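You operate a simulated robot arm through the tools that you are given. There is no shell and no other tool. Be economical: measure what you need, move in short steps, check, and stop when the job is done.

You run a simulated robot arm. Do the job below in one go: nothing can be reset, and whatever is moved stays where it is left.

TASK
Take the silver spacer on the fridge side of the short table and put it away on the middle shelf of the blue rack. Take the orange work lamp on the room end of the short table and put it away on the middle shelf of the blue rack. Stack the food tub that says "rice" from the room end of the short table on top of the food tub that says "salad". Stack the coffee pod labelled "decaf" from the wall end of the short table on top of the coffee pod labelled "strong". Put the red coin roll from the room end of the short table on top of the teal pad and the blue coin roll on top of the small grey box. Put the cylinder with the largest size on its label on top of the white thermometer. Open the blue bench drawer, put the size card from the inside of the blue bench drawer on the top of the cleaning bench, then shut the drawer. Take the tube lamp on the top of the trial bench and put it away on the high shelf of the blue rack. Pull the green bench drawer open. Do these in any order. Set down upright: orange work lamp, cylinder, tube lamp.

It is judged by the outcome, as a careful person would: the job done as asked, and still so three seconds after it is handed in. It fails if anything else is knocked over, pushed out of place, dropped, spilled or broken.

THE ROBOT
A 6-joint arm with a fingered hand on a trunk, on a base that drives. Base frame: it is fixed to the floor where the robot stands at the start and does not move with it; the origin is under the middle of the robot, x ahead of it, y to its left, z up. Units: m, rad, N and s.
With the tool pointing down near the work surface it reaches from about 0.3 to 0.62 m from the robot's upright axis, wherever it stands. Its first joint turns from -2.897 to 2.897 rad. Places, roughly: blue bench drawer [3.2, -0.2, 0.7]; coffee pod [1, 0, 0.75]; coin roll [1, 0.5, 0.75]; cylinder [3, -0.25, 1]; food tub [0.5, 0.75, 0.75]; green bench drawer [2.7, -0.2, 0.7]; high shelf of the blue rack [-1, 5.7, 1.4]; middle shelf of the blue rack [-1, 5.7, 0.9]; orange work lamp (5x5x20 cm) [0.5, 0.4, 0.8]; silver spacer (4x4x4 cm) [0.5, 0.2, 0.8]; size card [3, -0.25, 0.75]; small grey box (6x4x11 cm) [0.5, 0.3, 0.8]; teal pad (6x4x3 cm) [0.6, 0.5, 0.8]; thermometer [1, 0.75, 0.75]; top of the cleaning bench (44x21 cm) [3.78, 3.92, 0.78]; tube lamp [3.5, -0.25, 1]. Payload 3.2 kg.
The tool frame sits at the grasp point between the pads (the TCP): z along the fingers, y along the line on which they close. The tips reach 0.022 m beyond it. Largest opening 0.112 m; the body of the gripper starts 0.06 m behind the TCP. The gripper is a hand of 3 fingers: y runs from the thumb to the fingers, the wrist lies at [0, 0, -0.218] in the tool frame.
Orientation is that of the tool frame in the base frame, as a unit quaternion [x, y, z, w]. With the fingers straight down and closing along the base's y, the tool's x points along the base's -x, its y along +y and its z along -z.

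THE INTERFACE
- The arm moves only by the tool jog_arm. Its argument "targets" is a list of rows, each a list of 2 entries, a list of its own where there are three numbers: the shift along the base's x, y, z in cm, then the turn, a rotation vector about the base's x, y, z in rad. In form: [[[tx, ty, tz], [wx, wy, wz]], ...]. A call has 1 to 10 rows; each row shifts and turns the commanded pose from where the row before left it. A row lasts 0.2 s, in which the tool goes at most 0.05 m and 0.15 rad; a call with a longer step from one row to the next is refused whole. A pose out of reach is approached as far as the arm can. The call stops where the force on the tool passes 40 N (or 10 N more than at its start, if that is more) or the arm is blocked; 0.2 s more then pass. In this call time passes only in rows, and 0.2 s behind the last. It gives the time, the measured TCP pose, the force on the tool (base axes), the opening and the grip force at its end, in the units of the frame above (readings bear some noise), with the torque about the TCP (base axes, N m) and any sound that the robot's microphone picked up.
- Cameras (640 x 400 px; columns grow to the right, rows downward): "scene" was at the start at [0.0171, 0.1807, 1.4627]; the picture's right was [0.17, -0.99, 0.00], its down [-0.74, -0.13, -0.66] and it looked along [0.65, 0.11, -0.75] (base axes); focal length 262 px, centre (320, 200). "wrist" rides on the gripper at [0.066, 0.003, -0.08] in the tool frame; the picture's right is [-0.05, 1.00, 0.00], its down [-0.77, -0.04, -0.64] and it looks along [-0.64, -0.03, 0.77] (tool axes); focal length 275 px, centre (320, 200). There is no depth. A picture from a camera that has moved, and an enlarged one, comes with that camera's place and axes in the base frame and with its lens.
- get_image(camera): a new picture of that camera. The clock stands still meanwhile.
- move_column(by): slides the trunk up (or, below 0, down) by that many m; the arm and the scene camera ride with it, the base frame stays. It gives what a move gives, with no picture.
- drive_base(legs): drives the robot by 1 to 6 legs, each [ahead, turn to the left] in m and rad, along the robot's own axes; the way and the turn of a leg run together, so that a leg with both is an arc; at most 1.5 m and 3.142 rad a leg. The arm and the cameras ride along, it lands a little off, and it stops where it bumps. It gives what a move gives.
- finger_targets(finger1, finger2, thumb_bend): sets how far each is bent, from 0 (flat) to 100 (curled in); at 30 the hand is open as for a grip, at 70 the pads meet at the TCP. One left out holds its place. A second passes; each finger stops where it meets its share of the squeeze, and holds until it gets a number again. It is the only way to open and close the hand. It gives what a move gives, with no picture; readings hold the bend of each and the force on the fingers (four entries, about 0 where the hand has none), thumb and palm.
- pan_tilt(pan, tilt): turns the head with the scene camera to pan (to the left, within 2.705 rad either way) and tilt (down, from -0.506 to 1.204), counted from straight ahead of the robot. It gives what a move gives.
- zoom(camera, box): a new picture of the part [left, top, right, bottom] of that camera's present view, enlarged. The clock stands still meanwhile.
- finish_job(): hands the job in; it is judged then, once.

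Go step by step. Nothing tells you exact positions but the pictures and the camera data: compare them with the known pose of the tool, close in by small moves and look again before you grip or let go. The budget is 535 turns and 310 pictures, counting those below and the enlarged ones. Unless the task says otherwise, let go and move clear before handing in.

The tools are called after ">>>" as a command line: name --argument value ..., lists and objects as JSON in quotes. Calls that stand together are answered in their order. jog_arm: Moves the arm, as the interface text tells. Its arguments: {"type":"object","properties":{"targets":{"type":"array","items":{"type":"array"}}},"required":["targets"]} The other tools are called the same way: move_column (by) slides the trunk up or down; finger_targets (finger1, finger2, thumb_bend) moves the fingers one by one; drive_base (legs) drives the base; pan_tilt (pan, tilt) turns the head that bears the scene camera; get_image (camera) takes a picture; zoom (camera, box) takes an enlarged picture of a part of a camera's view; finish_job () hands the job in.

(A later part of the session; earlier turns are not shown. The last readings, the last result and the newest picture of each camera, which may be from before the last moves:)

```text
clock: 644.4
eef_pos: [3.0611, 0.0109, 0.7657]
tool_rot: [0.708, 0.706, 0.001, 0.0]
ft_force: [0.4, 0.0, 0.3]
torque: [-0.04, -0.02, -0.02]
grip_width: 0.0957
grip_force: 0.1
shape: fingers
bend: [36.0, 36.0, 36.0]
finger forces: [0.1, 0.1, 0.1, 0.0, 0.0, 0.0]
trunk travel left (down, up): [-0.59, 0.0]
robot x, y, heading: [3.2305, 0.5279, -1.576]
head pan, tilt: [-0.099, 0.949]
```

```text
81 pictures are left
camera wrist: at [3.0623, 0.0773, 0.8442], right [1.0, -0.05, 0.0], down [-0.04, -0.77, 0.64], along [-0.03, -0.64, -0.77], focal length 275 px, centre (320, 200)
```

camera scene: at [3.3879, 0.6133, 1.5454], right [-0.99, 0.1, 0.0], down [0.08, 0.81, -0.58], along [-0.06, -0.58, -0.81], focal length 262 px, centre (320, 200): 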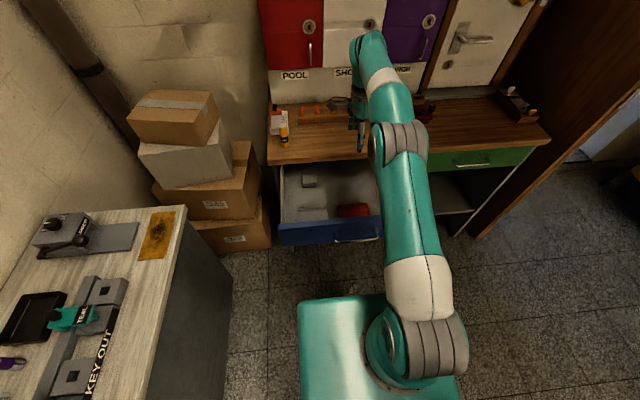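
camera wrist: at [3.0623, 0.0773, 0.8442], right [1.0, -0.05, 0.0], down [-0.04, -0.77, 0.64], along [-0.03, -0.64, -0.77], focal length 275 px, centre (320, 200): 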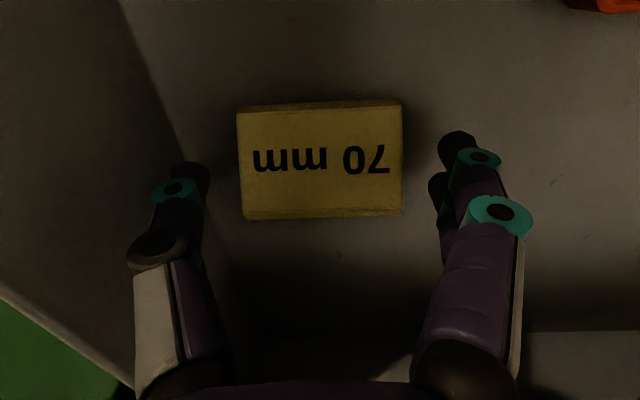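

>>> jog_arm --targets '[[[0, 0, -1], [0, 0, 0]], [[0, 0, -0.6], [0, 0, 0]], [[0, 0, -0.4], [0, 0, 0]]]'

>>> finger_targets --finger1 60 --finger2 60 --thumb_bend 60

>>> get_image --camera "wrist"

```text
clock: 645.2
eef_pos: [3.061, 0.0104, 0.7452]
tool_rot: [0.707, 0.707, 0.0, 0.001]
ft_force: [-0.4, -0.6, 0.7]
torque: [0.01, 0.05, 0.01]
grip_width: 0.0955
grip_force: 0.1
shape: fingers
bend: [36.0, 36.0, 36.0]
finger forces: [0.0, 0.0, 0.0, 0.0, 0.0, 0.1]
trunk travel left (down, up): [-0.59, 0.0]
robot x, y, heading: [3.2291, 0.5228, -1.576]
head pan, tilt: [-0.099, 0.949]
```

```text
clock: 646.2
eef_pos: [3.0592, 0.0102, 0.7468]
tool_rot: [0.707, 0.707, 0.0, 0.001]
ft_force: [0.4, -0.5, 0.2]
torque: [-0.01, -0.04, -0.01]
grip_width: 0.07
grip_force: 17.4
shape: fingers
bend: [46.0, 46.0, 51.0]
finger forces: [8.6, 8.6, 0.0, 0.1, 17.3, 0.0]
trunk travel left (down, up): [-0.59, 0.0]
robot x, y, heading: [3.2283, 0.5236, -1.573]
head pan, tilt: [-0.099, 0.949]
```

```text
80 pictures are left
camera wrist: at [3.0628, 0.0762, 0.8256], right [1.0, -0.05, 0.0], down [-0.04, -0.77, 0.64], along [-0.03, -0.64, -0.77], focal length 275 px, centre (320, 200)
```

wrist: 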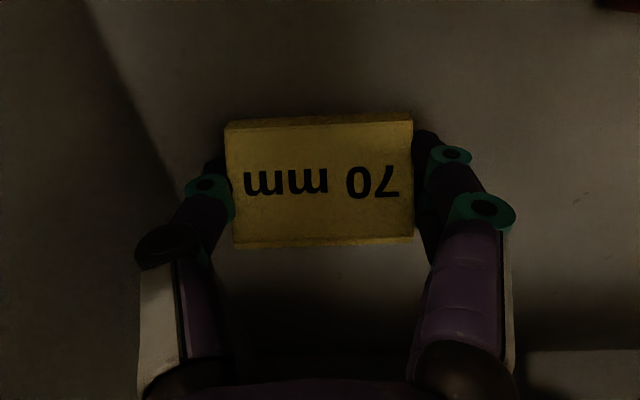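

Card gripped. Lift it out and back away.

>>> jog_arm --targets '[[[0, 0, 3], [0, 0, 0]], [[0, 0, 4.5], [0, 0, 0]], [[0, 0, 4.5], [0, 0, 0]], [[0, 0, 4.5], [0, 0, 0]], [[0, 0, 4.5], [0, 0, 0]], [[0, 0, 4.5], [0, 0, 0]]]'

>>> drive_base --legs '[[-0.75, 0]]'

>>> get_image --camera "wrist"

>>> pan_tilt --pan 2.4 --tilt 0.45

>>> get_image --camera "scene"

```text
clock: 647.6
eef_pos: [3.0618, 0.0085, 1.0034]
tool_rot: [0.708, 0.706, 0.001, 0.001]
ft_force: [0.6, -0.6, -0.6]
torque: [0.0, 0.0, 0.03]
grip_width: 0.0698
grip_force: 17.3
shape: fingers
bend: [46.0, 46.0, 51.0]
finger forces: [8.5, 8.4, 0.1, 0.0, 17.1, 0.0]
trunk travel left (down, up): [-0.59, 0.0]
robot x, y, heading: [3.2287, 0.524, -1.573]
head pan, tilt: [-0.099, 0.949]
```

```text
clock: 651.7
eef_pos: [3.0623, 0.7728, 1.0033]
tool_rot: [0.711, 0.703, 0.0, 0.0]
ft_force: [0.3, 0.0, 0.0]
torque: [0.06, -0.03, 0.02]
grip_width: 0.0698
grip_force: 16.7
shape: fingers
bend: [46.0, 46.0, 51.0]
finger forces: [8.5, 8.5, 0.1, 0.0, 17.0, 0.0]
trunk travel left (down, up): [-0.59, 0.0]
robot x, y, heading: [3.2388, 1.289, -1.583]
head pan, tilt: [-0.099, 0.949]
```

```text
79 pictures are left
camera wrist: at [3.0653, 0.84, 1.0828], right [1.0, -0.06, 0.0], down [-0.05, -0.77, 0.64], along [-0.03, -0.64, -0.77], focal length 275 px, centre (320, 200)
```

wrist: 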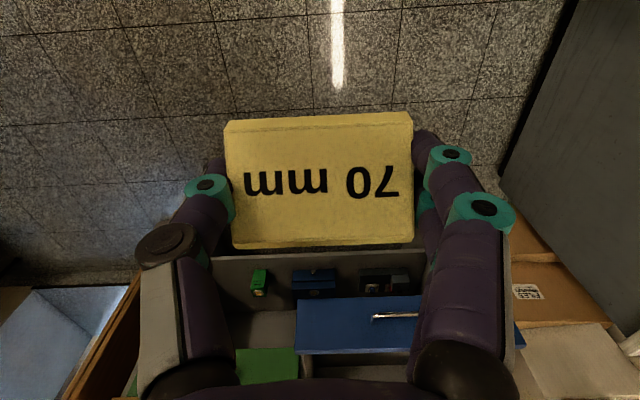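

```text
clock: 654.0
eef_pos: [3.0625, 0.773, 1.0038]
tool_rot: [0.711, 0.704, 0.001, 0.001]
ft_force: [-0.8, -1.0, -0.6]
torque: [-0.01, -0.04, -0.01]
grip_width: 0.0696
grip_force: 17.3
shape: fingers
bend: [46.0, 46.0, 51.0]
finger forces: [8.5, 8.5, 0.0, 0.0, 16.9, 0.0]
trunk travel left (down, up): [-0.59, 0.0]
robot x, y, heading: [3.2319, 1.2871, -1.58]
head pan, tilt: [2.4, 0.45]
```

```text
78 pictures are left
camera scene: at [3.4643, 1.4159, 1.5873], right [0.73, -0.68, 0.0], down [-0.3, -0.32, -0.9], along [0.62, 0.66, -0.44], focal length 262 px, centre (320, 200)
```

scene: 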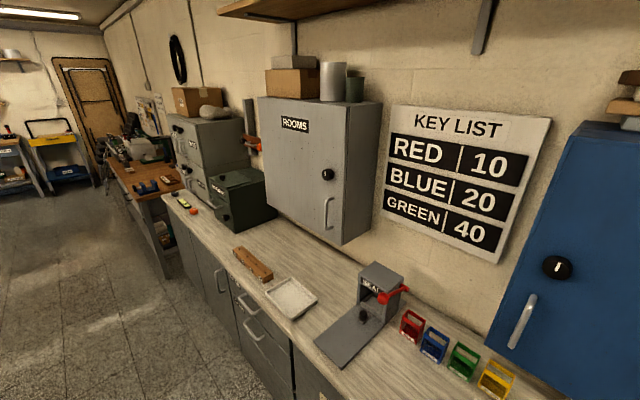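

Now to the cleaning bench: turn right around and drive along the counter, then look.

>>> drive_base --legs '[[0, -1.57], [0, -1.5], [1.3, 0], [0.7, 0]]'

>>> pan_tilt --pan -0.8 --tilt 0.6

>>> get_image --camera "scene"

```text
clock: 671.2
eef_pos: [3.1344, 3.7736, 1.0021]
tool_rot: [0.747, -0.665, -0.002, 0.001]
ft_force: [1.3, 0.2, -0.5]
torque: [0.0, -0.03, -0.01]
grip_width: 0.0698
grip_force: 16.6
shape: fingers
bend: [46.0, 46.0, 52.0]
finger forces: [8.3, 8.3, 0.1, 0.0, 16.6, 0.0]
trunk travel left (down, up): [-0.59, 0.0]
robot x, y, heading: [3.0308, 3.24, 1.683]
head pan, tilt: [2.4, 0.45]
```

```text
clock: 673.9
eef_pos: [3.1339, 3.7717, 1.003]
tool_rot: [0.747, -0.665, 0.0, 0.001]
ft_force: [-0.3, 0.0, -0.5]
torque: [-0.02, 0.02, -0.04]
grip_width: 0.0696
grip_force: 17.1
shape: fingers
bend: [46.0, 46.0, 52.0]
finger forces: [8.3, 8.3, 0.1, 0.1, 16.6, 0.0]
trunk travel left (down, up): [-0.59, 0.0]
robot x, y, heading: [3.0296, 3.2413, 1.677]
head pan, tilt: [-0.799, 0.6]
```

```text
77 pictures are left
camera scene: at [2.9249, 3.231, 1.5737], right [0.77, -0.63, 0.0], down [-0.36, -0.44, -0.83], along [0.52, 0.64, -0.56], focal length 262 px, centre (320, 200)
```

scene: 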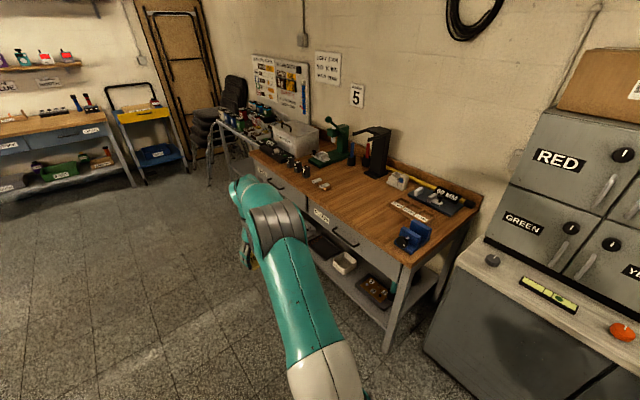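

>>> zoom --camera "scene" --box '[240, 110, 480, 270]'

```text
2.50 times, centred on (360, 190) of scene
camera zoom: at [2.9249, 3.231, 1.5737], right [0.77, -0.63, 0.0], down [-0.36, -0.44, -0.83], along [0.52, 0.64, -0.56], focal length 654 px, centre (220, 225)
```

zoom: 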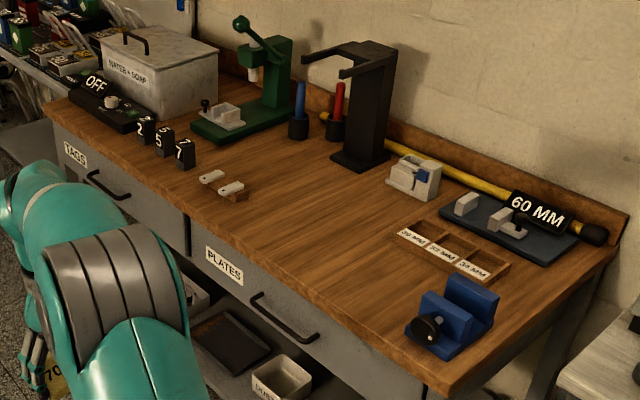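

This bench (water + soap washer) is the cleaning bench, with free space in its middle. Drive to face it.

>>> drive_base --legs '[[0.85, 0], [0, -1.677]]'

>>> get_image --camera "wrist"

>>> pan_tilt --pan 0.0 --tilt 0.65

>>> get_image --camera "scene"

```text
clock: 682.5
eef_pos: [3.4478, 3.9161, 1.0026]
tool_rot: [0.006, 1.0, 0.001, 0.0]
ft_force: [0.5, 0.5, -0.7]
torque: [0.01, 0.0, -0.01]
grip_width: 0.0692
grip_force: 16.3
shape: fingers
bend: [46.0, 46.0, 52.0]
finger forces: [8.2, 8.1, 0.0, 0.1, 16.4, 0.1]
trunk travel left (down, up): [-0.59, 0.0]
robot x, y, heading: [2.9343, 4.087, -0.015]
head pan, tilt: [-0.799, 0.6]
```

```text
75 pictures are left
camera wrist: at [3.3821, 3.9207, 1.0827], right [0.06, 1.0, 0.0], down [0.77, -0.05, 0.64], along [0.64, -0.03, -0.77], focal length 275 px, centre (320, 200)
```

wrist: 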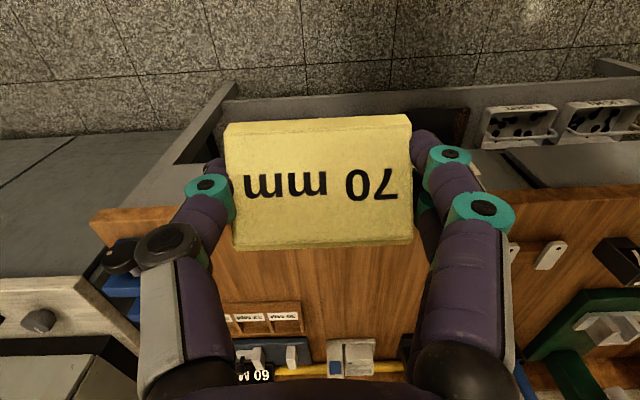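

```text
clock: 683.7
eef_pos: [3.4489, 3.918, 1.0038]
tool_rot: [0.005, 1.0, 0.001, 0.0]
ft_force: [0.4, 0.5, 0.3]
torque: [0.01, -0.03, 0.02]
grip_width: 0.0692
grip_force: 16.3
shape: fingers
bend: [46.0, 46.0, 52.0]
finger forces: [8.2, 8.2, 0.1, 0.0, 16.4, 0.1]
trunk travel left (down, up): [-0.59, 0.0]
robot x, y, heading: [2.93, 4.0892, -0.018]
head pan, tilt: [0.0, 0.649]
```

```text
74 pictures are left
camera scene: at [2.9625, 4.2573, 1.5695], right [-0.01, -1.0, 0.0], down [-0.6, 0.01, -0.8], along [0.8, -0.01, -0.6], focal length 262 px, centre (320, 200)
```

scene: 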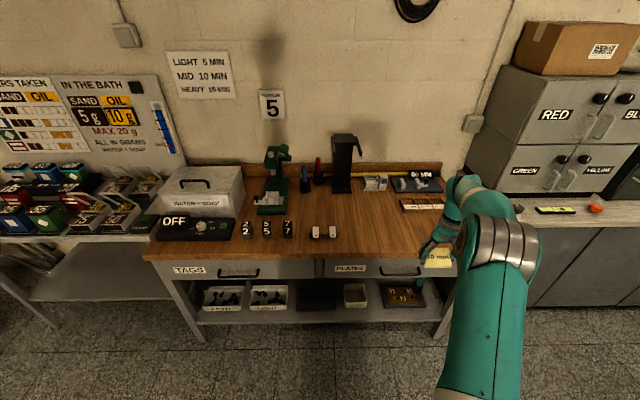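

>>> drive_base --legs '[[0.28, 0.018]]'

>>> jog_arm --targets '[[[0, 1.5, -4.5], [0, 0, 0]], [[0, 1.5, -4.5], [0, 0, 0]]]'

>>> zoom --camera "scene" --box '[300, 130, 540, 290]'

```text
clock: 685.6
eef_pos: [3.7347, 3.9272, 1.0019]
tool_rot: [-0.004, 1.0, 0.0, 0.001]
ft_force: [-0.5, 0.0, 0.2]
torque: [-0.01, 0.01, 0.03]
grip_width: 0.0693
grip_force: 16.1
shape: fingers
bend: [46.0, 46.0, 52.0]
finger forces: [8.2, 8.2, 0.0, 0.0, 16.3, 0.0]
trunk travel left (down, up): [-0.59, 0.0]
robot x, y, heading: [3.2158, 4.0894, 0.003]
head pan, tilt: [0.0, 0.649]
```

```text
clock: 686.2
eef_pos: [3.7346, 3.9601, 0.9103]
tool_rot: [-0.004, 1.0, 0.001, 0.001]
ft_force: [-0.3, 0.7, 0.0]
torque: [0.03, 0.0, 0.02]
grip_width: 0.0693
grip_force: 15.9
shape: fingers
bend: [46.0, 46.0, 52.0]
finger forces: [8.1, 8.2, 0.0, 0.1, 16.3, 0.1]
trunk travel left (down, up): [-0.59, 0.0]
robot x, y, heading: [3.2156, 4.0888, 0.009]
head pan, tilt: [0.0, 0.649]
```

```text
2.50 times, centred on (420, 210) of scene
camera zoom: at [3.2416, 4.2574, 1.5695], right [0.01, -1.0, 0.0], down [-0.6, 0.0, -0.8], along [0.8, 0.01, -0.6], focal length 654 px, centre (70, 175)
```

zoom: 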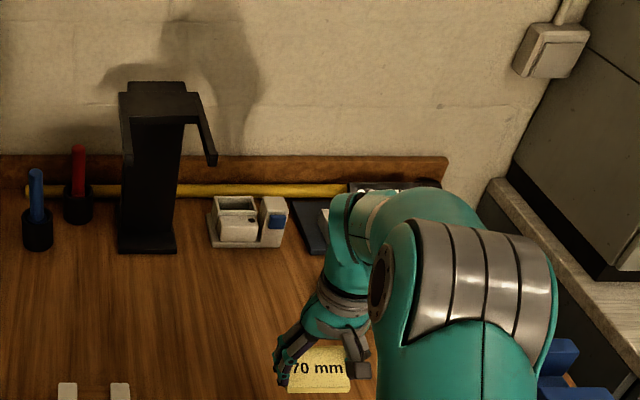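

>>> jog_arm --targets '[[[0, 0, -2], [0, 0, 0]], [[0, 0, -1], [0, 0, 0]], [[0, 0, -1], [0, 0, 0]]]'

>>> get_image --camera "wrist"

```text
clock: 687.0
eef_pos: [3.7345, 3.9573, 0.8731]
tool_rot: [-0.004, 1.0, 0.001, 0.0]
ft_force: [-0.4, 0.1, -0.7]
torque: [-0.03, -0.03, -0.01]
grip_width: 0.0693
grip_force: 16.5
shape: fingers
bend: [46.0, 46.0, 52.0]
finger forces: [8.1, 8.2, 0.1, 0.1, 16.4, 0.1]
trunk travel left (down, up): [-0.59, 0.0]
robot x, y, heading: [3.2142, 4.0895, 0.007]
head pan, tilt: [0.0, 0.649]
```

```text
72 pictures are left
camera wrist: at [3.6674, 3.9603, 0.9523], right [0.04, 1.0, 0.0], down [0.77, -0.03, 0.64], along [0.64, -0.02, -0.77], focal length 275 px, centre (320, 200)
```

wrist: 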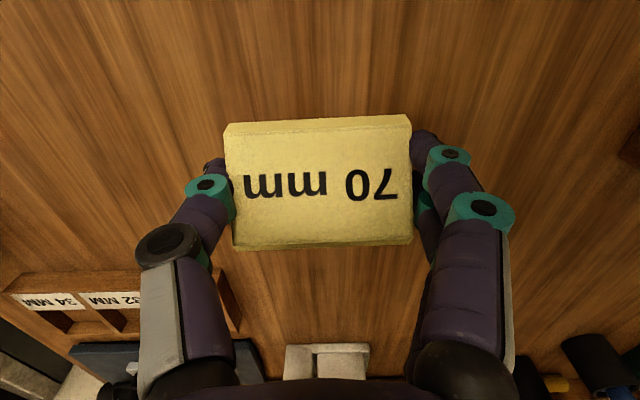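

Clear wood below. Continue down in small steps to contact.

>>> jog_arm --targets '[[[0, 0, -1], [0, 0, 0]], [[0, 0, -0.7], [0, 0, 0]], [[0, 0, -0.5], [0, 0, 0]]]'

>>> jog_arm --targets '[[[0, 0, -0.5], [0, 0, 0]], [[0, 0, -0.4], [0, 0, 0]], [[0, 0, -0.4], [0, 0, 0]]]'

```text
clock: 687.8
eef_pos: [3.7345, 3.9565, 0.8512]
tool_rot: [-0.005, 1.0, 0.001, 0.001]
ft_force: [0.3, -0.1, 0.1]
torque: [0.02, 0.03, 0.02]
grip_width: 0.0694
grip_force: 16.2
shape: fingers
bend: [46.0, 46.0, 52.0]
finger forces: [8.1, 8.2, 0.0, 0.0, 16.3, 0.0]
trunk travel left (down, up): [-0.59, 0.0]
robot x, y, heading: [3.2194, 4.0931, 0.002]
head pan, tilt: [0.0, 0.649]
```

```text
clock: 688.6
eef_pos: [3.7343, 3.9574, 0.838]
tool_rot: [-0.004, 1.0, 0.0, 0.001]
ft_force: [0.1, 1.0, -0.4]
torque: [0.03, -0.01, 0.03]
grip_width: 0.0693
grip_force: 16.3
shape: fingers
bend: [46.0, 46.0, 52.0]
finger forces: [8.0, 8.2, 0.0, 0.1, 16.3, 0.0]
trunk travel left (down, up): [-0.59, 0.0]
robot x, y, heading: [3.2142, 4.0916, 0.003]
head pan, tilt: [0.0, 0.649]
```

>>> jog_arm --targets '[[[0, 0, -0.5], [0, 0, 0]], [[0, 0, -0.4], [0, 0, 0]], [[0, 0, -0.4], [0, 0, 0]]]'

>>> jog_arm --targets '[[[0, 0, -0.4], [0, 0, 0]], [[0, 0, -0.4], [0, 0, 0]], [[0, 0, -0.3], [0, 0, 0]]]'

```text
clock: 689.4
eef_pos: [3.7339, 3.9561, 0.8242]
tool_rot: [-0.004, 1.0, 0.001, 0.001]
ft_force: [-0.3, 0.3, -0.1]
torque: [0.01, 0.01, -0.01]
grip_width: 0.0695
grip_force: 16.4
shape: fingers
bend: [46.0, 46.0, 52.0]
finger forces: [8.1, 8.2, 0.0, 0.0, 16.3, 0.0]
trunk travel left (down, up): [-0.59, 0.0]
robot x, y, heading: [3.2177, 4.0906, 0.006]
head pan, tilt: [0.0, 0.649]
```

```text
clock: 690.2
eef_pos: [3.734, 3.9564, 0.813]
tool_rot: [-0.004, 1.0, 0.0, 0.0]
ft_force: [-1.0, -1.0, -0.1]
torque: [0.02, -0.01, 0.02]
grip_width: 0.0694
grip_force: 16.4
shape: fingers
bend: [46.0, 46.0, 52.0]
finger forces: [8.1, 8.3, 0.0, 0.1, 16.3, 0.1]
trunk travel left (down, up): [-0.59, 0.0]
robot x, y, heading: [3.2167, 4.0881, 0.004]
head pan, tilt: [0.0, 0.649]
```

>>> jog_arm --targets '[[[0, 0, -0.3], [0, 0, 0]], [[0, 0, -0.3], [0, 0, 0]], [[0, 0, -0.3], [0, 0, 0]]]'

>>> jog_arm --targets '[[[0, 0, -0.2], [0, 0, 0]], [[0, 0, -0.2], [0, 0, 0]], [[0, 0, -0.2], [0, 0, 0]]]'

```text
clock: 691.0
eef_pos: [3.7339, 3.9582, 0.8077]
tool_rot: [-0.004, 1.0, 0.0, 0.004]
ft_force: [2.0, -1.1, 30.0]
torque: [-0.06, -0.07, 0.01]
grip_width: 0.0694
grip_force: 18.5
shape: fingers
bend: [48.0, 48.0, 53.0]
finger forces: [8.1, 8.2, 0.1, 0.1, 20.4, 0.0]
trunk travel left (down, up): [-0.59, 0.0]
robot x, y, heading: [3.2174, 4.0877, 0.008]
head pan, tilt: [0.0, 0.649]
```

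```text
clock: 691.5
eef_pos: [3.7358, 3.956, 0.808]
tool_rot: [-0.004, 1.0, 0.0, 0.005]
ft_force: [-6.6, 0.3, 21.8]
torque: [-0.02, 0.06, -0.03]
grip_width: 0.0692
grip_force: 19.5
shape: fingers
bend: [48.0, 47.0, 53.0]
finger forces: [9.1, 9.2, 0.1, 0.0, 20.4, 0.1]
trunk travel left (down, up): [-0.59, 0.0]
robot x, y, heading: [3.2134, 4.0891, 0.003]
head pan, tilt: [0.0, 0.649]
stopped in row 2: the force on the tool passed its limit at 43 N (the readings are from after the stop); the commanded pose is now the measured one
```

Contact made. Ease up and release.

>>> jog_arm --targets '[[[0, 0, 0.3], [0, 0, 0]]]'

>>> finger_targets --finger1 42 --finger2 42 --thumb_bend 46

>>> jog_arm --targets '[[[0, 0, 0.5], [0, 0, 0]]]'

>>> finger_targets --finger1 35 --finger2 35 --thumb_bend 36

>>> jog_arm --targets '[[[0, 0, 3], [0, 0, 0]], [[0, 0, 4.5], [0, 0, 0]], [[0, 0, 4.5], [0, 0, 0]], [[0, 0, 4.5], [0, 0, 0]]]'

>>> get_image --camera "wrist"

```text
clock: 691.9
eef_pos: [3.7342, 3.9573, 0.8076]
tool_rot: [-0.004, 1.0, 0.0, 0.004]
ft_force: [-3.1, 0.2, 12.4]
torque: [0.05, 0.01, -0.03]
grip_width: 0.0694
grip_force: 18.0
shape: fingers
bend: [48.0, 47.0, 53.0]
finger forces: [8.6, 8.9, 0.0, 0.0, 19.1, 0.0]
trunk travel left (down, up): [-0.59, 0.0]
robot x, y, heading: [3.2164, 4.0867, 0.008]
head pan, tilt: [0.0, 0.649]
```

```text
clock: 692.9
eef_pos: [3.7358, 3.9573, 0.8069]
tool_rot: [-0.004, 1.0, 0.001, 0.003]
ft_force: [0.4, 0.3, 0.1]
torque: [-0.01, 0.01, 0.0]
grip_width: 0.0738
grip_force: 0.7
shape: fingers
bend: [42.0, 42.0, 46.0]
finger forces: [0.3, 0.3, 0.0, 0.0, 0.8, 0.0]
trunk travel left (down, up): [-0.59, 0.0]
robot x, y, heading: [3.2161, 4.0882, 0.005]
head pan, tilt: [0.0, 0.649]
```

```text
clock: 693.3
eef_pos: [3.736, 3.9576, 0.8132]
tool_rot: [-0.004, 1.0, 0.001, 0.002]
ft_force: [-0.2, -0.9, -0.3]
torque: [0.01, -0.02, -0.01]
grip_width: 0.0741
grip_force: 1.0
shape: fingers
bend: [42.0, 42.0, 46.0]
finger forces: [0.4, 0.4, 0.0, 0.1, 0.8, 0.1]
trunk travel left (down, up): [-0.59, 0.0]
robot x, y, heading: [3.2169, 4.0962, 0.005]
head pan, tilt: [0.0, 0.649]
```

```text
clock: 694.3
eef_pos: [3.7355, 3.9563, 0.813]
tool_rot: [-0.004, 1.0, 0.001, 0.003]
ft_force: [1.1, -0.1, 0.9]
torque: [0.0, 0.02, 0.01]
grip_width: 0.0959
grip_force: 0.0
shape: fingers
bend: [35.0, 35.0, 36.0]
finger forces: [0.0, 0.0, 0.1, 0.0, 0.0, 0.0]
trunk travel left (down, up): [-0.59, 0.0]
robot x, y, heading: [3.2154, 4.0925, 0.007]
head pan, tilt: [0.0, 0.649]
```

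```text
clock: 695.3
eef_pos: [3.7303, 3.9594, 0.9774]
tool_rot: [-0.004, 1.0, 0.001, 0.003]
ft_force: [-0.3, -0.6, -0.3]
torque: [0.0, 0.04, 0.0]
grip_width: 0.096
grip_force: 0.0
shape: fingers
bend: [35.0, 35.0, 36.0]
finger forces: [0.0, 0.1, 0.0, 0.1, 0.1, 0.0]
trunk travel left (down, up): [-0.59, 0.0]
robot x, y, heading: [3.2133, 4.0877, 0.007]
head pan, tilt: [0.0, 0.649]
```

```text
71 pictures are left
camera wrist: at [3.6653, 3.9614, 1.057], right [0.04, 1.0, 0.0], down [0.77, -0.03, 0.64], along [0.64, -0.02, -0.77], focal length 275 px, centre (320, 200)
```

wrist: 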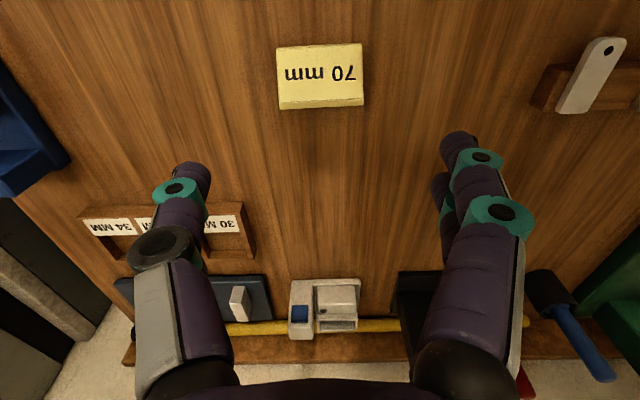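

Card is on the cleaning bench. Return to the trial bench to shut the blue drawer.

>>> drive_base --legs '[[-0.3, 0], [0, -1.578], [1.4, 0], [1.35, 0]]'

>>> jog_arm --targets '[[[0, -1.5, 0], [-0.0806, -0.0806, -0.0806]], [[0, -1.5, 0], [-0.0806, -0.0806, -0.0806]], [[0, -1.5, 0], [-0.0806, -0.0806, -0.0806]], [[0, -1.5, 0], [-0.0806, -0.0806, -0.0806]], [[0, -1.5, 0], [-0.0806, -0.0806, -0.0806]], [[0, -1.5, 0], [-0.0806, -0.0806, -0.0806]], [[0, -1.5, 0], [-0.0806, -0.0806, -0.0806]], [[0, -2, 0], [-0.0806, -0.0806, -0.0806]]]'

>>> jog_arm --targets '[[[0, -2, 0], [-0.0806, -0.0806, -0.0806]], [[0, -2, 0], [-0.0806, -0.0806, -0.0806]], [[0, -2, 0], [-0.0806, -0.0806, -0.0806]], [[0, -2, 0], [-0.0806, -0.0806, -0.0806]], [[0, -2, 0], [-0.0806, -0.0806, -0.0806]], [[0, -2, 0], [-0.0806, -0.0806, -0.0806]], [[0, -2, 0], [-0.0806, -0.0806, -0.0806]]]'

```text
clock: 714.2
eef_pos: [2.8057, 0.8124, 0.977]
tool_rot: [0.702, 0.712, -0.001, 0.003]
ft_force: [-0.7, -0.4, 0.2]
torque: [0.0, -0.03, 0.0]
grip_width: 0.0959
grip_force: 0.1
shape: fingers
bend: [35.0, 35.0, 36.0]
finger forces: [0.0, 0.0, 0.2, 0.1, 0.1, 0.1]
trunk travel left (down, up): [-0.59, 0.0]
robot x, y, heading: [2.9389, 1.3297, -1.562]
head pan, tilt: [0.0, 0.649]
```

```text
clock: 716.0
eef_pos: [2.8062, 0.6876, 0.9775]
tool_rot: [0.813, 0.387, -0.006, 0.435]
ft_force: [-0.2, -0.2, 0.6]
torque: [-0.02, 0.01, -0.03]
grip_width: 0.096
grip_force: 0.0
shape: fingers
bend: [35.0, 35.0, 36.0]
finger forces: [0.0, 0.0, 0.0, 0.0, 0.0, 0.0]
trunk travel left (down, up): [-0.59, 0.0]
robot x, y, heading: [2.9364, 1.3269, -1.561]
head pan, tilt: [0.0, 0.649]
```

```text
clock: 717.6
eef_pos: [2.8005, 0.5378, 0.9787]
tool_rot: [0.706, 0.001, -0.005, 0.708]
ft_force: [0.2, 0.9, 0.6]
torque: [-0.02, 0.01, -0.03]
grip_width: 0.0962
grip_force: 0.1
shape: fingers
bend: [35.0, 35.0, 36.0]
finger forces: [0.0, 0.0, 0.0, 0.0, 0.0, 0.0]
out of reach, approached as far as the arm can: row 6
trunk travel left (down, up): [-0.59, 0.0]
robot x, y, heading: [2.9328, 1.3264, -1.556]
head pan, tilt: [0.0, 0.649]
```

>>> drive_base --legs '[[0, -1.585], [-0.42, 0], [0, 1.57]]'

>>> move_column --by -0.21

>>> finger_targets --finger1 75 --finger2 75 --thumb_bend 75

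>>> get_image --camera "scene"

```text
clock: 727.8
eef_pos: [3.2252, 0.5459, 0.9793]
tool_rot: [0.707, 0.002, -0.007, 0.707]
ft_force: [-0.1, -0.4, 0.3]
torque: [-0.02, -0.02, 0.02]
grip_width: 0.096
grip_force: 0.0
shape: fingers
bend: [35.0, 35.0, 36.0]
finger forces: [0.1, 0.0, 0.0, 0.0, 0.0, 0.0]
trunk travel left (down, up): [-0.59, 0.0]
robot x, y, heading: [3.3629, 1.3361, -1.566]
head pan, tilt: [0.0, 0.649]
```

```text
clock: 730.1
eef_pos: [3.2269, 0.5461, 0.7693]
tool_rot: [0.707, 0.001, -0.006, 0.707]
ft_force: [0.8, 0.6, -0.7]
torque: [0.01, -0.02, 0.03]
grip_width: 0.0961
grip_force: 0.1
shape: fingers
bend: [35.0, 35.0, 36.0]
finger forces: [0.0, 0.0, 0.1, 0.1, 0.1, 0.1]
trunk travel left (down, up): [-0.38, 0.21]
robot x, y, heading: [3.3607, 1.3367, -1.564]
head pan, tilt: [0.0, 0.649]
```

```text
clock: 731.1
eef_pos: [3.2265, 0.5454, 0.7682]
tool_rot: [0.707, 0.001, -0.007, 0.707]
ft_force: [-0.4, -0.5, 0.5]
torque: [0.0, -0.02, 0.03]
grip_width: 0.0
grip_force: 0.0
shape: fingers
bend: [74.0, 74.0, 74.0]
finger forces: [0.0, 0.0, 0.1, 0.0, 0.1, 0.1]
trunk travel left (down, up): [-0.38, 0.21]
robot x, y, heading: [3.3605, 1.3384, -1.568]
head pan, tilt: [0.0, 0.649]
```

```text
70 pictures are left
camera scene: at [3.5293, 1.3129, 1.3595], right [-1.0, -0.01, 0.0], down [0.0, 0.6, -0.8], along [0.01, -0.8, -0.6], focal length 262 px, centre (320, 200)
```

scene: 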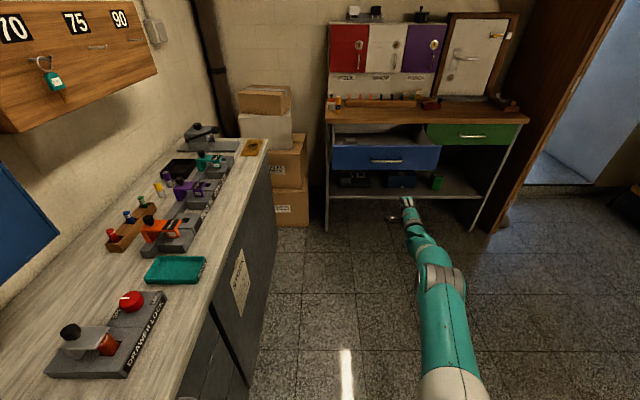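

>>> drive_base --legs '[[0.5, 0]]'

>>> get_image --camera "wrist"

```text
clock: 734.0
eef_pos: [3.2355, 0.047, 0.769]
tool_rot: [0.707, 0.003, -0.005, 0.708]
ft_force: [-0.2, 0.3, -0.8]
torque: [0.0, 0.02, -0.01]
grip_width: 0.0
grip_force: 0.0
shape: fingers
bend: [74.0, 74.0, 74.0]
finger forces: [0.1, 0.0, 0.0, 0.0, 0.0, 0.0]
trunk travel left (down, up): [-0.38, 0.21]
robot x, y, heading: [3.3667, 0.8402, -1.554]
head pan, tilt: [0.0, 0.649]
```

```text
69 pictures are left
camera wrist: at [3.3019, 0.1273, 0.7705], right [-0.04, 0.0, 1.0], down [-0.77, 0.64, -0.03], along [-0.64, -0.77, -0.02], focal length 275 px, centre (320, 200)
```

wrist: 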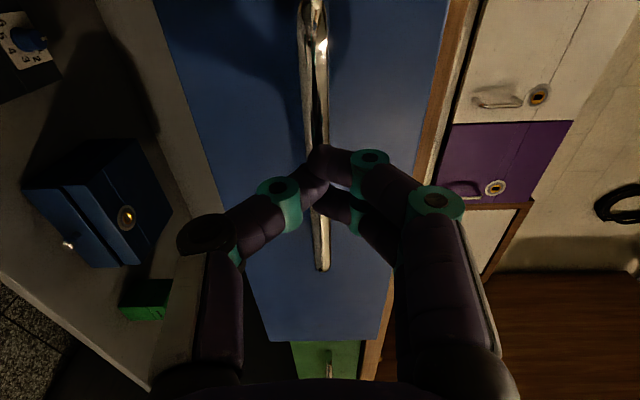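

>>> drive_base --legs '[[0.09, -0.01]]'

>>> drive_base --legs '[[0.04, 0]]'

>>> get_image --camera "scene"

```text
clock: 735.2
eef_pos: [3.2281, -0.0323, 0.7607]
tool_rot: [0.713, -0.001, -0.008, 0.701]
ft_force: [-0.1, 6.5, -4.4]
torque: [0.03, 0.01, -0.01]
grip_width: 0.0001
grip_force: 0.0
shape: fingers
bend: [76.0, 76.0, 74.0]
finger forces: [0.1, 0.0, 0.1, 0.1, 0.1, 0.0]
trunk travel left (down, up): [-0.38, 0.21]
robot x, y, heading: [3.3662, 0.7571, -1.563]
head pan, tilt: [0.0, 0.649]
stopped in leg 1: the force on the tool passed its limit at 51 N (the readings are from after the stop); the commanded pose is now the measured one
```

```text
clock: 735.9
eef_pos: [3.226, -0.0369, 0.7561]
tool_rot: [0.716, -0.002, -0.009, 0.698]
ft_force: [0.0, 15.7, -4.5]
torque: [-0.07, 0.02, 0.03]
grip_width: 0.0
grip_force: 14.9
shape: fingers
bend: [77.0, 77.0, 73.0]
finger forces: [15.8, 13.8, 0.1, 0.0, 0.1, 0.1]
trunk travel left (down, up): [-0.38, 0.21]
robot x, y, heading: [3.3709, 0.7518, -1.571]
head pan, tilt: [0.0, 0.649]
stopped in leg 1: the force on the tool passed its limit at 53 N (the readings are from after the stop); the commanded pose is now the measured one
```

```text
68 pictures are left
camera scene: at [3.5348, 0.7248, 1.3595], right [-1.0, 0.0, 0.0], down [0.0, 0.6, -0.8], along [0.0, -0.8, -0.6], focal length 262 px, centre (320, 200)
```

scene: 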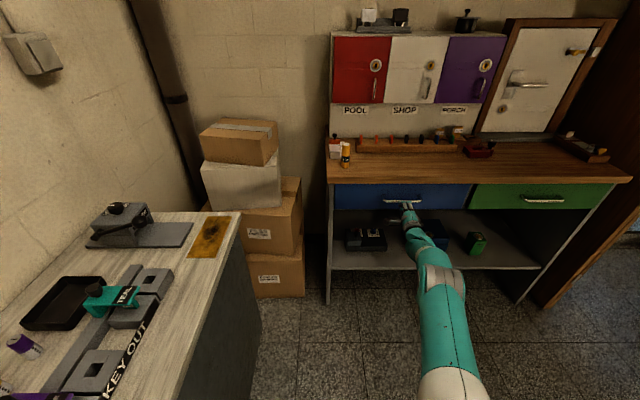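

Blue drawer is shut. Move over to the green drawer's handle.

>>> drive_base --legs '[[-0.4, 0], [0, -1.571], [0.55, 0], [0, 1.571]]'

>>> finger_targets --finger1 46 --finger2 46 --thumb_bend 46

>>> get_image --camera "wrist"

>>> get_image --camera "scene"

```text
clock: 748.8
eef_pos: [2.6539, 0.3747, 0.7573]
tool_rot: [0.715, -0.012, -0.016, 0.699]
ft_force: [-0.1, -0.2, -0.4]
torque: [-0.01, 0.01, 0.02]
grip_width: 0.0001
grip_force: 0.0
shape: fingers
bend: [76.0, 76.0, 73.0]
finger forces: [0.0, 0.1, 0.0, 0.0, 0.0, 0.0]
trunk travel left (down, up): [-0.38, 0.21]
robot x, y, heading: [2.8147, 1.1606, -1.597]
head pan, tilt: [0.0, 0.649]
```

```text
clock: 749.8
eef_pos: [2.6531, 0.3745, 0.7567]
tool_rot: [0.715, -0.011, -0.017, 0.699]
ft_force: [0.7, -0.1, -0.7]
torque: [0.0, 0.01, 0.03]
grip_width: 0.0657
grip_force: 0.1
shape: fingers
bend: [46.0, 46.0, 46.0]
finger forces: [0.1, 0.0, 0.0, 0.0, 0.0, 0.1]
trunk travel left (down, up): [-0.38, 0.21]
robot x, y, heading: [2.8194, 1.1543, -1.597]
head pan, tilt: [0.0, 0.649]
```

```text
67 pictures are left
camera wrist: at [2.7229, 0.452, 0.7606], right [-0.04, -0.02, 1.0], down [-0.74, 0.67, -0.01], along [-0.67, -0.74, -0.04], focal length 275 px, centre (320, 200)
```

wrist: 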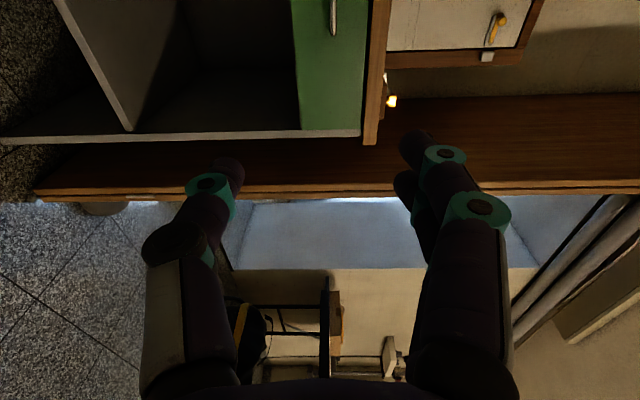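

```text
66 pictures are left
camera scene: at [2.9818, 1.1291, 1.3595], right [-1.0, 0.03, 0.0], down [0.02, 0.6, -0.8], along [-0.02, -0.8, -0.6], focal length 262 px, centre (320, 200)
```

scene: 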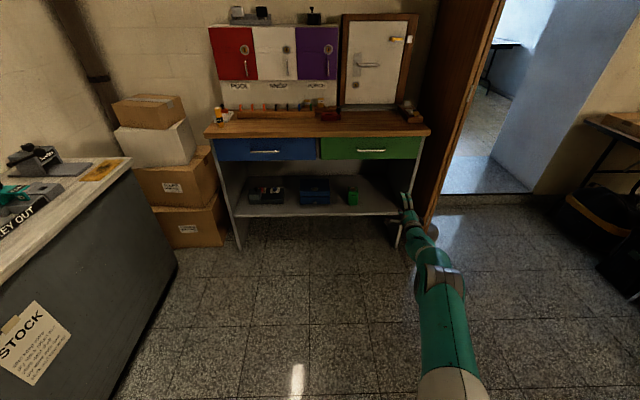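

>>> drive_base --legs '[[0, 0.035], [0.37, 0]]'

>>> jog_arm --targets '[[[0, 0, 1.2], [-0.023, 0, 0]]]'

>>> get_image --camera "wrist"

```text
clock: 752.5
eef_pos: [2.6805, 0.0025, 0.7571]
tool_rot: [0.715, 0.0, -0.006, 0.699]
ft_force: [0.9, -0.2, 0.3]
torque: [-0.02, 0.03, 0.01]
grip_width: 0.0658
grip_force: 0.1
shape: fingers
bend: [46.0, 46.0, 46.0]
finger forces: [0.1, 0.0, 0.0, 0.0, 0.0, 0.0]
trunk travel left (down, up): [-0.38, 0.21]
robot x, y, heading: [2.8184, 0.7919, -1.563]
head pan, tilt: [0.0, 0.649]
```

```text
clock: 753.0
eef_pos: [2.6801, 0.0008, 0.7679]
tool_rot: [0.707, 0.002, -0.004, 0.707]
ft_force: [0.5, 0.0, 0.2]
torque: [-0.02, -0.04, -0.02]
grip_width: 0.066
grip_force: 0.0
shape: fingers
bend: [46.0, 46.0, 46.0]
finger forces: [0.0, 0.0, 0.1, 0.0, 0.0, 0.1]
trunk travel left (down, up): [-0.38, 0.21]
robot x, y, heading: [2.8202, 0.7973, -1.566]
head pan, tilt: [0.0, 0.649]
```

```text
65 pictures are left
camera wrist: at [2.7472, 0.0809, 0.7709], right [-0.04, 0.0, 1.0], down [-0.77, 0.64, -0.03], along [-0.64, -0.77, -0.03], focal length 275 px, centre (320, 200)
```

wrist: 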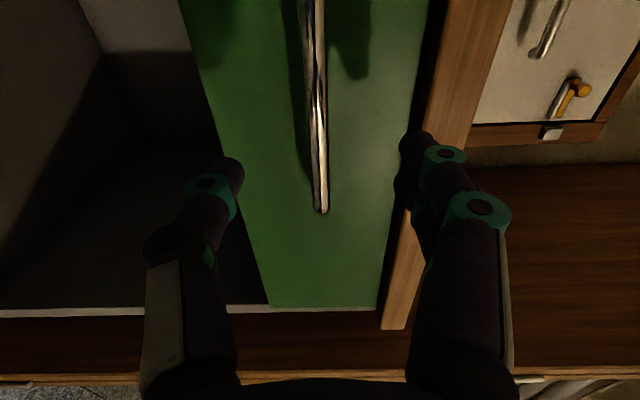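

>>> drive_base --legs '[[0.052, 0]]'

>>> finger_targets --finger1 80 --finger2 80 --thumb_bend 80

>>> drive_base --legs '[[-0.2, 0]]'

>>> get_image --camera "scene"

```text
clock: 753.9
eef_pos: [2.6812, -0.0502, 0.7686]
tool_rot: [0.706, 0.001, -0.004, 0.708]
ft_force: [-0.1, -0.7, 0.8]
torque: [-0.02, 0.0, -0.04]
grip_width: 0.066
grip_force: 0.1
shape: fingers
bend: [46.0, 46.0, 46.0]
finger forces: [0.0, 0.0, 0.1, 0.0, 0.1, 0.1]
trunk travel left (down, up): [-0.38, 0.21]
robot x, y, heading: [2.8149, 0.7347, -1.558]
head pan, tilt: [0.0, 0.649]
```

```text
clock: 754.9
eef_pos: [2.6819, -0.0506, 0.768]
tool_rot: [0.708, 0.001, -0.005, 0.706]
ft_force: [0.0, -2.3, -1.2]
torque: [0.02, 0.01, 0.01]
grip_width: 0.0001
grip_force: 0.1
shape: fingers
bend: [78.0, 77.0, 75.0]
finger forces: [0.0, 0.0, 0.0, 0.0, 0.0, 0.0]
trunk travel left (down, up): [-0.38, 0.21]
robot x, y, heading: [2.8236, 0.739, -1.561]
head pan, tilt: [0.0, 0.649]
```

```text
clock: 756.5
eef_pos: [2.6803, 0.1496, 0.7689]
tool_rot: [0.707, 0.0, -0.005, 0.707]
ft_force: [-0.1, -0.2, -0.4]
torque: [-0.01, -0.01, 0.02]
grip_width: 0.0001
grip_force: 0.1
shape: fingers
bend: [78.0, 78.0, 76.0]
finger forces: [0.0, 0.0, 0.0, 0.1, 0.0, 0.0]
trunk travel left (down, up): [-0.38, 0.21]
robot x, y, heading: [2.819, 0.936, -1.562]
head pan, tilt: [0.0, 0.649]
```

```text
64 pictures are left
camera scene: at [2.9847, 0.9134, 1.3595], right [-1.0, -0.01, 0.0], down [0.0, 0.6, -0.8], along [0.01, -0.8, -0.6], focal length 262 px, centre (320, 200)
```

scene: 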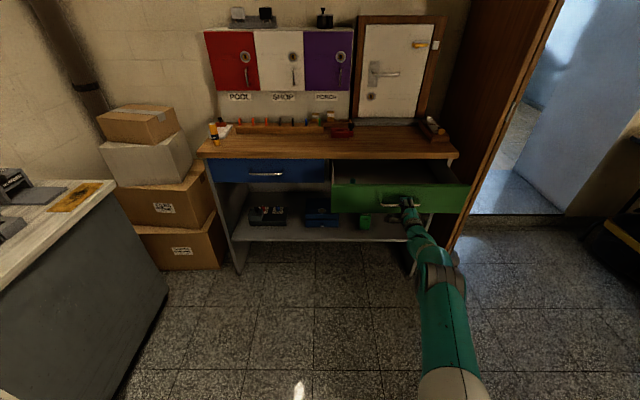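

Green drawer opens. Pull a bit further, release, and back off.

>>> drive_base --legs '[[-0.07, 0]]'

>>> finger_targets --finger1 42 --finger2 42 --thumb_bend 42

>>> drive_base --legs '[[-0.2, 0]]'

>>> zoom --camera "scene" --box '[180, 60, 500, 260]'

```text
clock: 757.5
eef_pos: [2.6792, 0.2177, 0.7687]
tool_rot: [0.707, 0.0, -0.004, 0.707]
ft_force: [0.2, 0.0, 0.2]
torque: [0.0, -0.02, -0.02]
grip_width: 0.0
grip_force: 0.0
shape: fingers
bend: [78.0, 78.0, 76.0]
finger forces: [0.1, 0.0, 0.1, 0.0, 0.0, 0.1]
trunk travel left (down, up): [-0.38, 0.21]
robot x, y, heading: [2.8185, 1.0085, -1.565]
head pan, tilt: [0.0, 0.649]
```

```text
clock: 758.5
eef_pos: [2.6806, 0.2179, 0.7705]
tool_rot: [0.707, 0.001, -0.003, 0.707]
ft_force: [0.7, 0.2, 0.0]
torque: [0.04, 0.01, 0.0]
grip_width: 0.0774
grip_force: 0.1
shape: fingers
bend: [42.0, 42.0, 42.0]
finger forces: [0.0, 0.0, 0.0, 0.0, 0.0, 0.0]
trunk travel left (down, up): [-0.38, 0.21]
robot x, y, heading: [2.8181, 1.0084, -1.566]
head pan, tilt: [0.0, 0.649]
```

```text
clock: 760.1
eef_pos: [2.6802, 0.4194, 0.7689]
tool_rot: [0.707, 0.0, -0.004, 0.708]
ft_force: [0.7, 0.0, -0.4]
torque: [-0.02, 0.02, 0.01]
grip_width: 0.0776
grip_force: 0.1
shape: fingers
bend: [42.0, 42.0, 42.0]
finger forces: [0.0, 0.1, 0.0, 0.1, 0.0, 0.0]
trunk travel left (down, up): [-0.38, 0.21]
robot x, y, heading: [2.8117, 1.2088, -1.563]
head pan, tilt: [0.0, 0.649]
```

```text
2.00 times, centred on (340, 160) of scene
camera zoom: at [2.9828, 1.1848, 1.3595], right [-1.0, -0.01, 0.0], down [0.0, 0.6, -0.8], along [0.01, -0.8, -0.6], focal length 523 px, centre (280, 280)
```

zoom: 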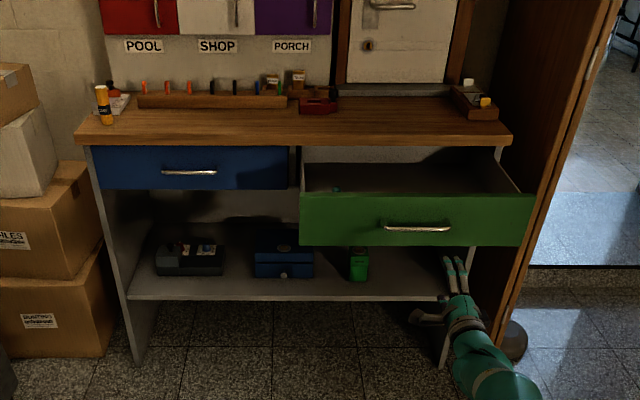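

Green drawer is open. Now the tube lamp (≈3.465, −0.19): roll the hand so it closes sideways with the camera above.

>>> jog_arm --targets '[[[1, 0, 1], [0, -0.131, 0]], [[1, 0, 1], [0, -0.131, 0]], [[1, 0, 1], [0, -0.131, 0]], [[1, 0, 1], [0, -0.131, 0]], [[1, 0, 1], [0, -0.131, 0]], [[1, 0, 1], [0, -0.131, 0]], [[1, 0, 1], [0, -0.131, 0]], [[1, 0, 1], [0, -0.131, 0]], [[1, 0, 1], [0, -0.131, 0]], [[1, 0, 1], [0, -0.131, 0]]]'

>>> jog_arm --targets '[[[1, 0, 0], [0, -0.131, 0]], [[1, 0, 0], [0, -0.13, 0]]]'

>>> move_column --by 0.1

```text
clock: 762.3
eef_pos: [2.7808, 0.4191, 0.8717]
tool_rot: [0.563, -0.431, 0.429, 0.56]
ft_force: [-0.6, -0.1, -0.1]
torque: [0.0, 0.0, -0.01]
grip_width: 0.0774
grip_force: 0.0
shape: fingers
bend: [42.0, 42.0, 42.0]
finger forces: [0.0, 0.1, 0.0, 0.0, 0.0, 0.1]
trunk travel left (down, up): [-0.38, 0.21]
robot x, y, heading: [2.8154, 1.2079, -1.562]
head pan, tilt: [0.0, 0.649]
```

```text
clock: 762.9
eef_pos: [2.7962, 0.4202, 0.8692]
tool_rot: [0.505, -0.497, 0.501, 0.497]
ft_force: [-0.9, -0.1, 1.0]
torque: [0.01, 0.0, 0.0]
grip_width: 0.0774
grip_force: 0.2
shape: fingers
bend: [42.0, 42.0, 42.0]
finger forces: [0.0, 0.0, 0.0, 0.1, 0.1, 0.0]
trunk travel left (down, up): [-0.38, 0.21]
robot x, y, heading: [2.82, 1.2083, -1.561]
head pan, tilt: [0.0, 0.649]
```

```text
clock: 764.2
eef_pos: [2.7961, 0.4199, 0.9686]
tool_rot: [0.504, -0.498, 0.499, 0.499]
ft_force: [-0.2, 0.0, -0.1]
torque: [-0.01, 0.0, 0.02]
grip_width: 0.0773
grip_force: 0.1
shape: fingers
bend: [42.0, 42.0, 42.0]
finger forces: [0.1, 0.0, 0.0, 0.0, 0.0, 0.0]
trunk travel left (down, up): [-0.48, 0.11]
robot x, y, heading: [2.8174, 1.2041, -1.556]
head pan, tilt: [0.0, 0.649]
```

>>> drive_base --legs '[[0, -1.58], [-0.54, 0], [0, 1.57]]'

>>> jog_arm --targets '[[[3, 0, 0], [0, 0, 0]], [[3, 0, 0], [0, 0, 0]], [[3, 0, 0], [0, 0, 0]], [[3, 0, 0], [0, 0, 0]]]'

>>> get_image --camera "wrist"

>>> get_image --camera "scene"

```text
clock: 775.1
eef_pos: [3.3173, 0.4075, 0.9689]
tool_rot: [0.5, -0.502, 0.495, 0.503]
ft_force: [0.8, 0.6, -0.7]
torque: [0.04, 0.0, 0.01]
grip_width: 0.0775
grip_force: 0.1
shape: fingers
bend: [42.0, 42.0, 42.0]
finger forces: [0.0, 0.0, 0.0, 0.0, 0.0, 0.0]
trunk travel left (down, up): [-0.48, 0.11]
robot x, y, heading: [3.3527, 1.1971, -1.585]
head pan, tilt: [0.0, 0.649]
```

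```text
clock: 776.1
eef_pos: [3.3494, 0.4383, 0.9576]
tool_rot: [0.505, -0.494, 0.503, 0.498]
ft_force: [-0.6, -0.7, 0.4]
torque: [0.04, 0.05, -0.01]
grip_width: 0.0775
grip_force: 0.1
shape: fingers
bend: [42.0, 42.0, 42.0]
finger forces: [0.0, 0.0, 0.0, 0.0, 0.0, 0.0]
out of reach, approached as far as the arm can: row 1, 2, 3, 4
trunk travel left (down, up): [-0.48, 0.11]
robot x, y, heading: [3.3505, 1.1953, -1.584]
head pan, tilt: [0.0, 0.649]
```

```text
62 pictures are left
camera wrist: at [3.3458, 0.5193, 1.0234], right [-1.0, -0.02, -0.04], down [0.02, 0.63, -0.77], along [0.04, -0.77, -0.63], focal length 275 px, centre (320, 200)
```

wrist: 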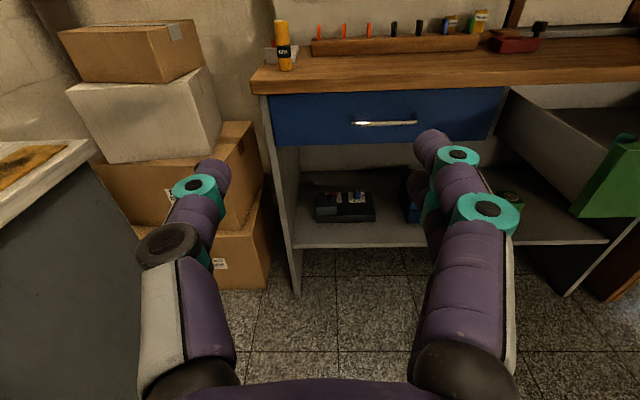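

```text
61 pictures are left
camera scene: at [3.5183, 1.1688, 1.4594], right [-1.0, 0.01, 0.0], down [0.01, 0.6, -0.8], along [-0.01, -0.8, -0.6], focal length 262 px, centre (320, 200)
```

scene: 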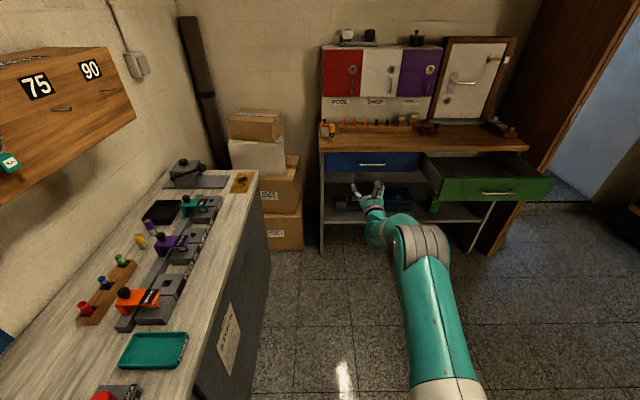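

>>> drive_base --legs '[[0, -1.557], [0.25, 0], [0, 1.83], [0.45, 0]]'

>>> jog_arm --targets '[[[0, 0, -2.5], [0, 0, 0]], [[0, 0, -2.5], [0, 0, 0]]]'

>>> get_image --camera "wrist"

>>> get_image --camera "scene"

```text
clock: 788.4
eef_pos: [3.406, 0.0272, 0.9572]
tool_rot: [0.565, -0.424, 0.563, 0.429]
ft_force: [0.4, 0.1, 0.5]
torque: [0.02, -0.01, -0.01]
grip_width: 0.0776
grip_force: 0.0
shape: fingers
bend: [42.0, 42.0, 42.0]
finger forces: [0.0, 0.0, 0.0, 0.1, 0.0, 0.0]
trunk travel left (down, up): [-0.48, 0.11]
robot x, y, heading: [3.2127, 0.7597, -1.325]
head pan, tilt: [0.0, 0.649]
```

```text
clock: 789.0
eef_pos: [3.4071, 0.026, 0.909]
tool_rot: [0.565, -0.424, 0.563, 0.428]
ft_force: [-1.1, 0.7, -1.3]
torque: [-0.06, 0.01, -0.04]
grip_width: 0.0777
grip_force: 0.0
shape: fingers
bend: [42.0, 42.0, 42.0]
finger forces: [0.0, 0.0, 0.1, 0.0, 0.0, 0.1]
trunk travel left (down, up): [-0.48, 0.11]
robot x, y, heading: [3.2128, 0.7588, -1.324]
head pan, tilt: [0.0, 0.649]
```

```text
60 pictures are left
camera wrist: at [3.3824, 0.1024, 0.9748], right [-0.96, -0.27, -0.04], down [-0.14, 0.62, -0.77], along [0.23, -0.74, -0.63], focal length 275 px, centre (320, 200)
```

wrist: 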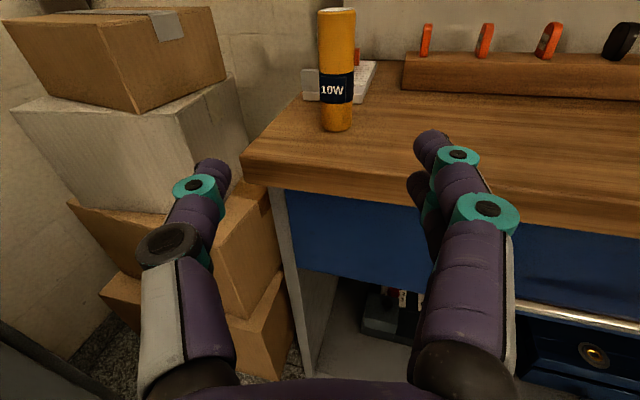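

```text
59 pictures are left
camera scene: at [3.3822, 0.7754, 1.4595], right [-0.97, -0.24, 0.0], down [-0.15, 0.59, -0.8], along [0.19, -0.77, -0.6], focal length 262 px, centre (320, 200)
```

scene: 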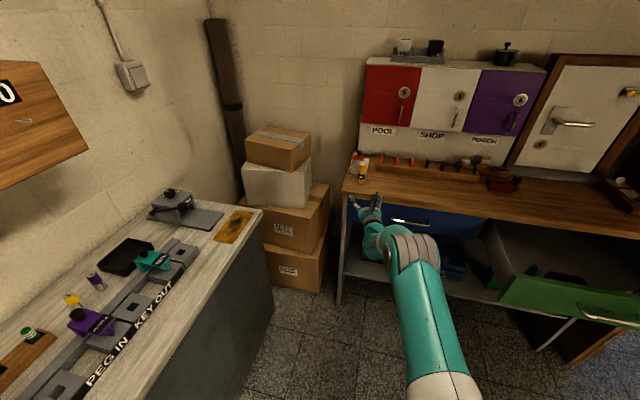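

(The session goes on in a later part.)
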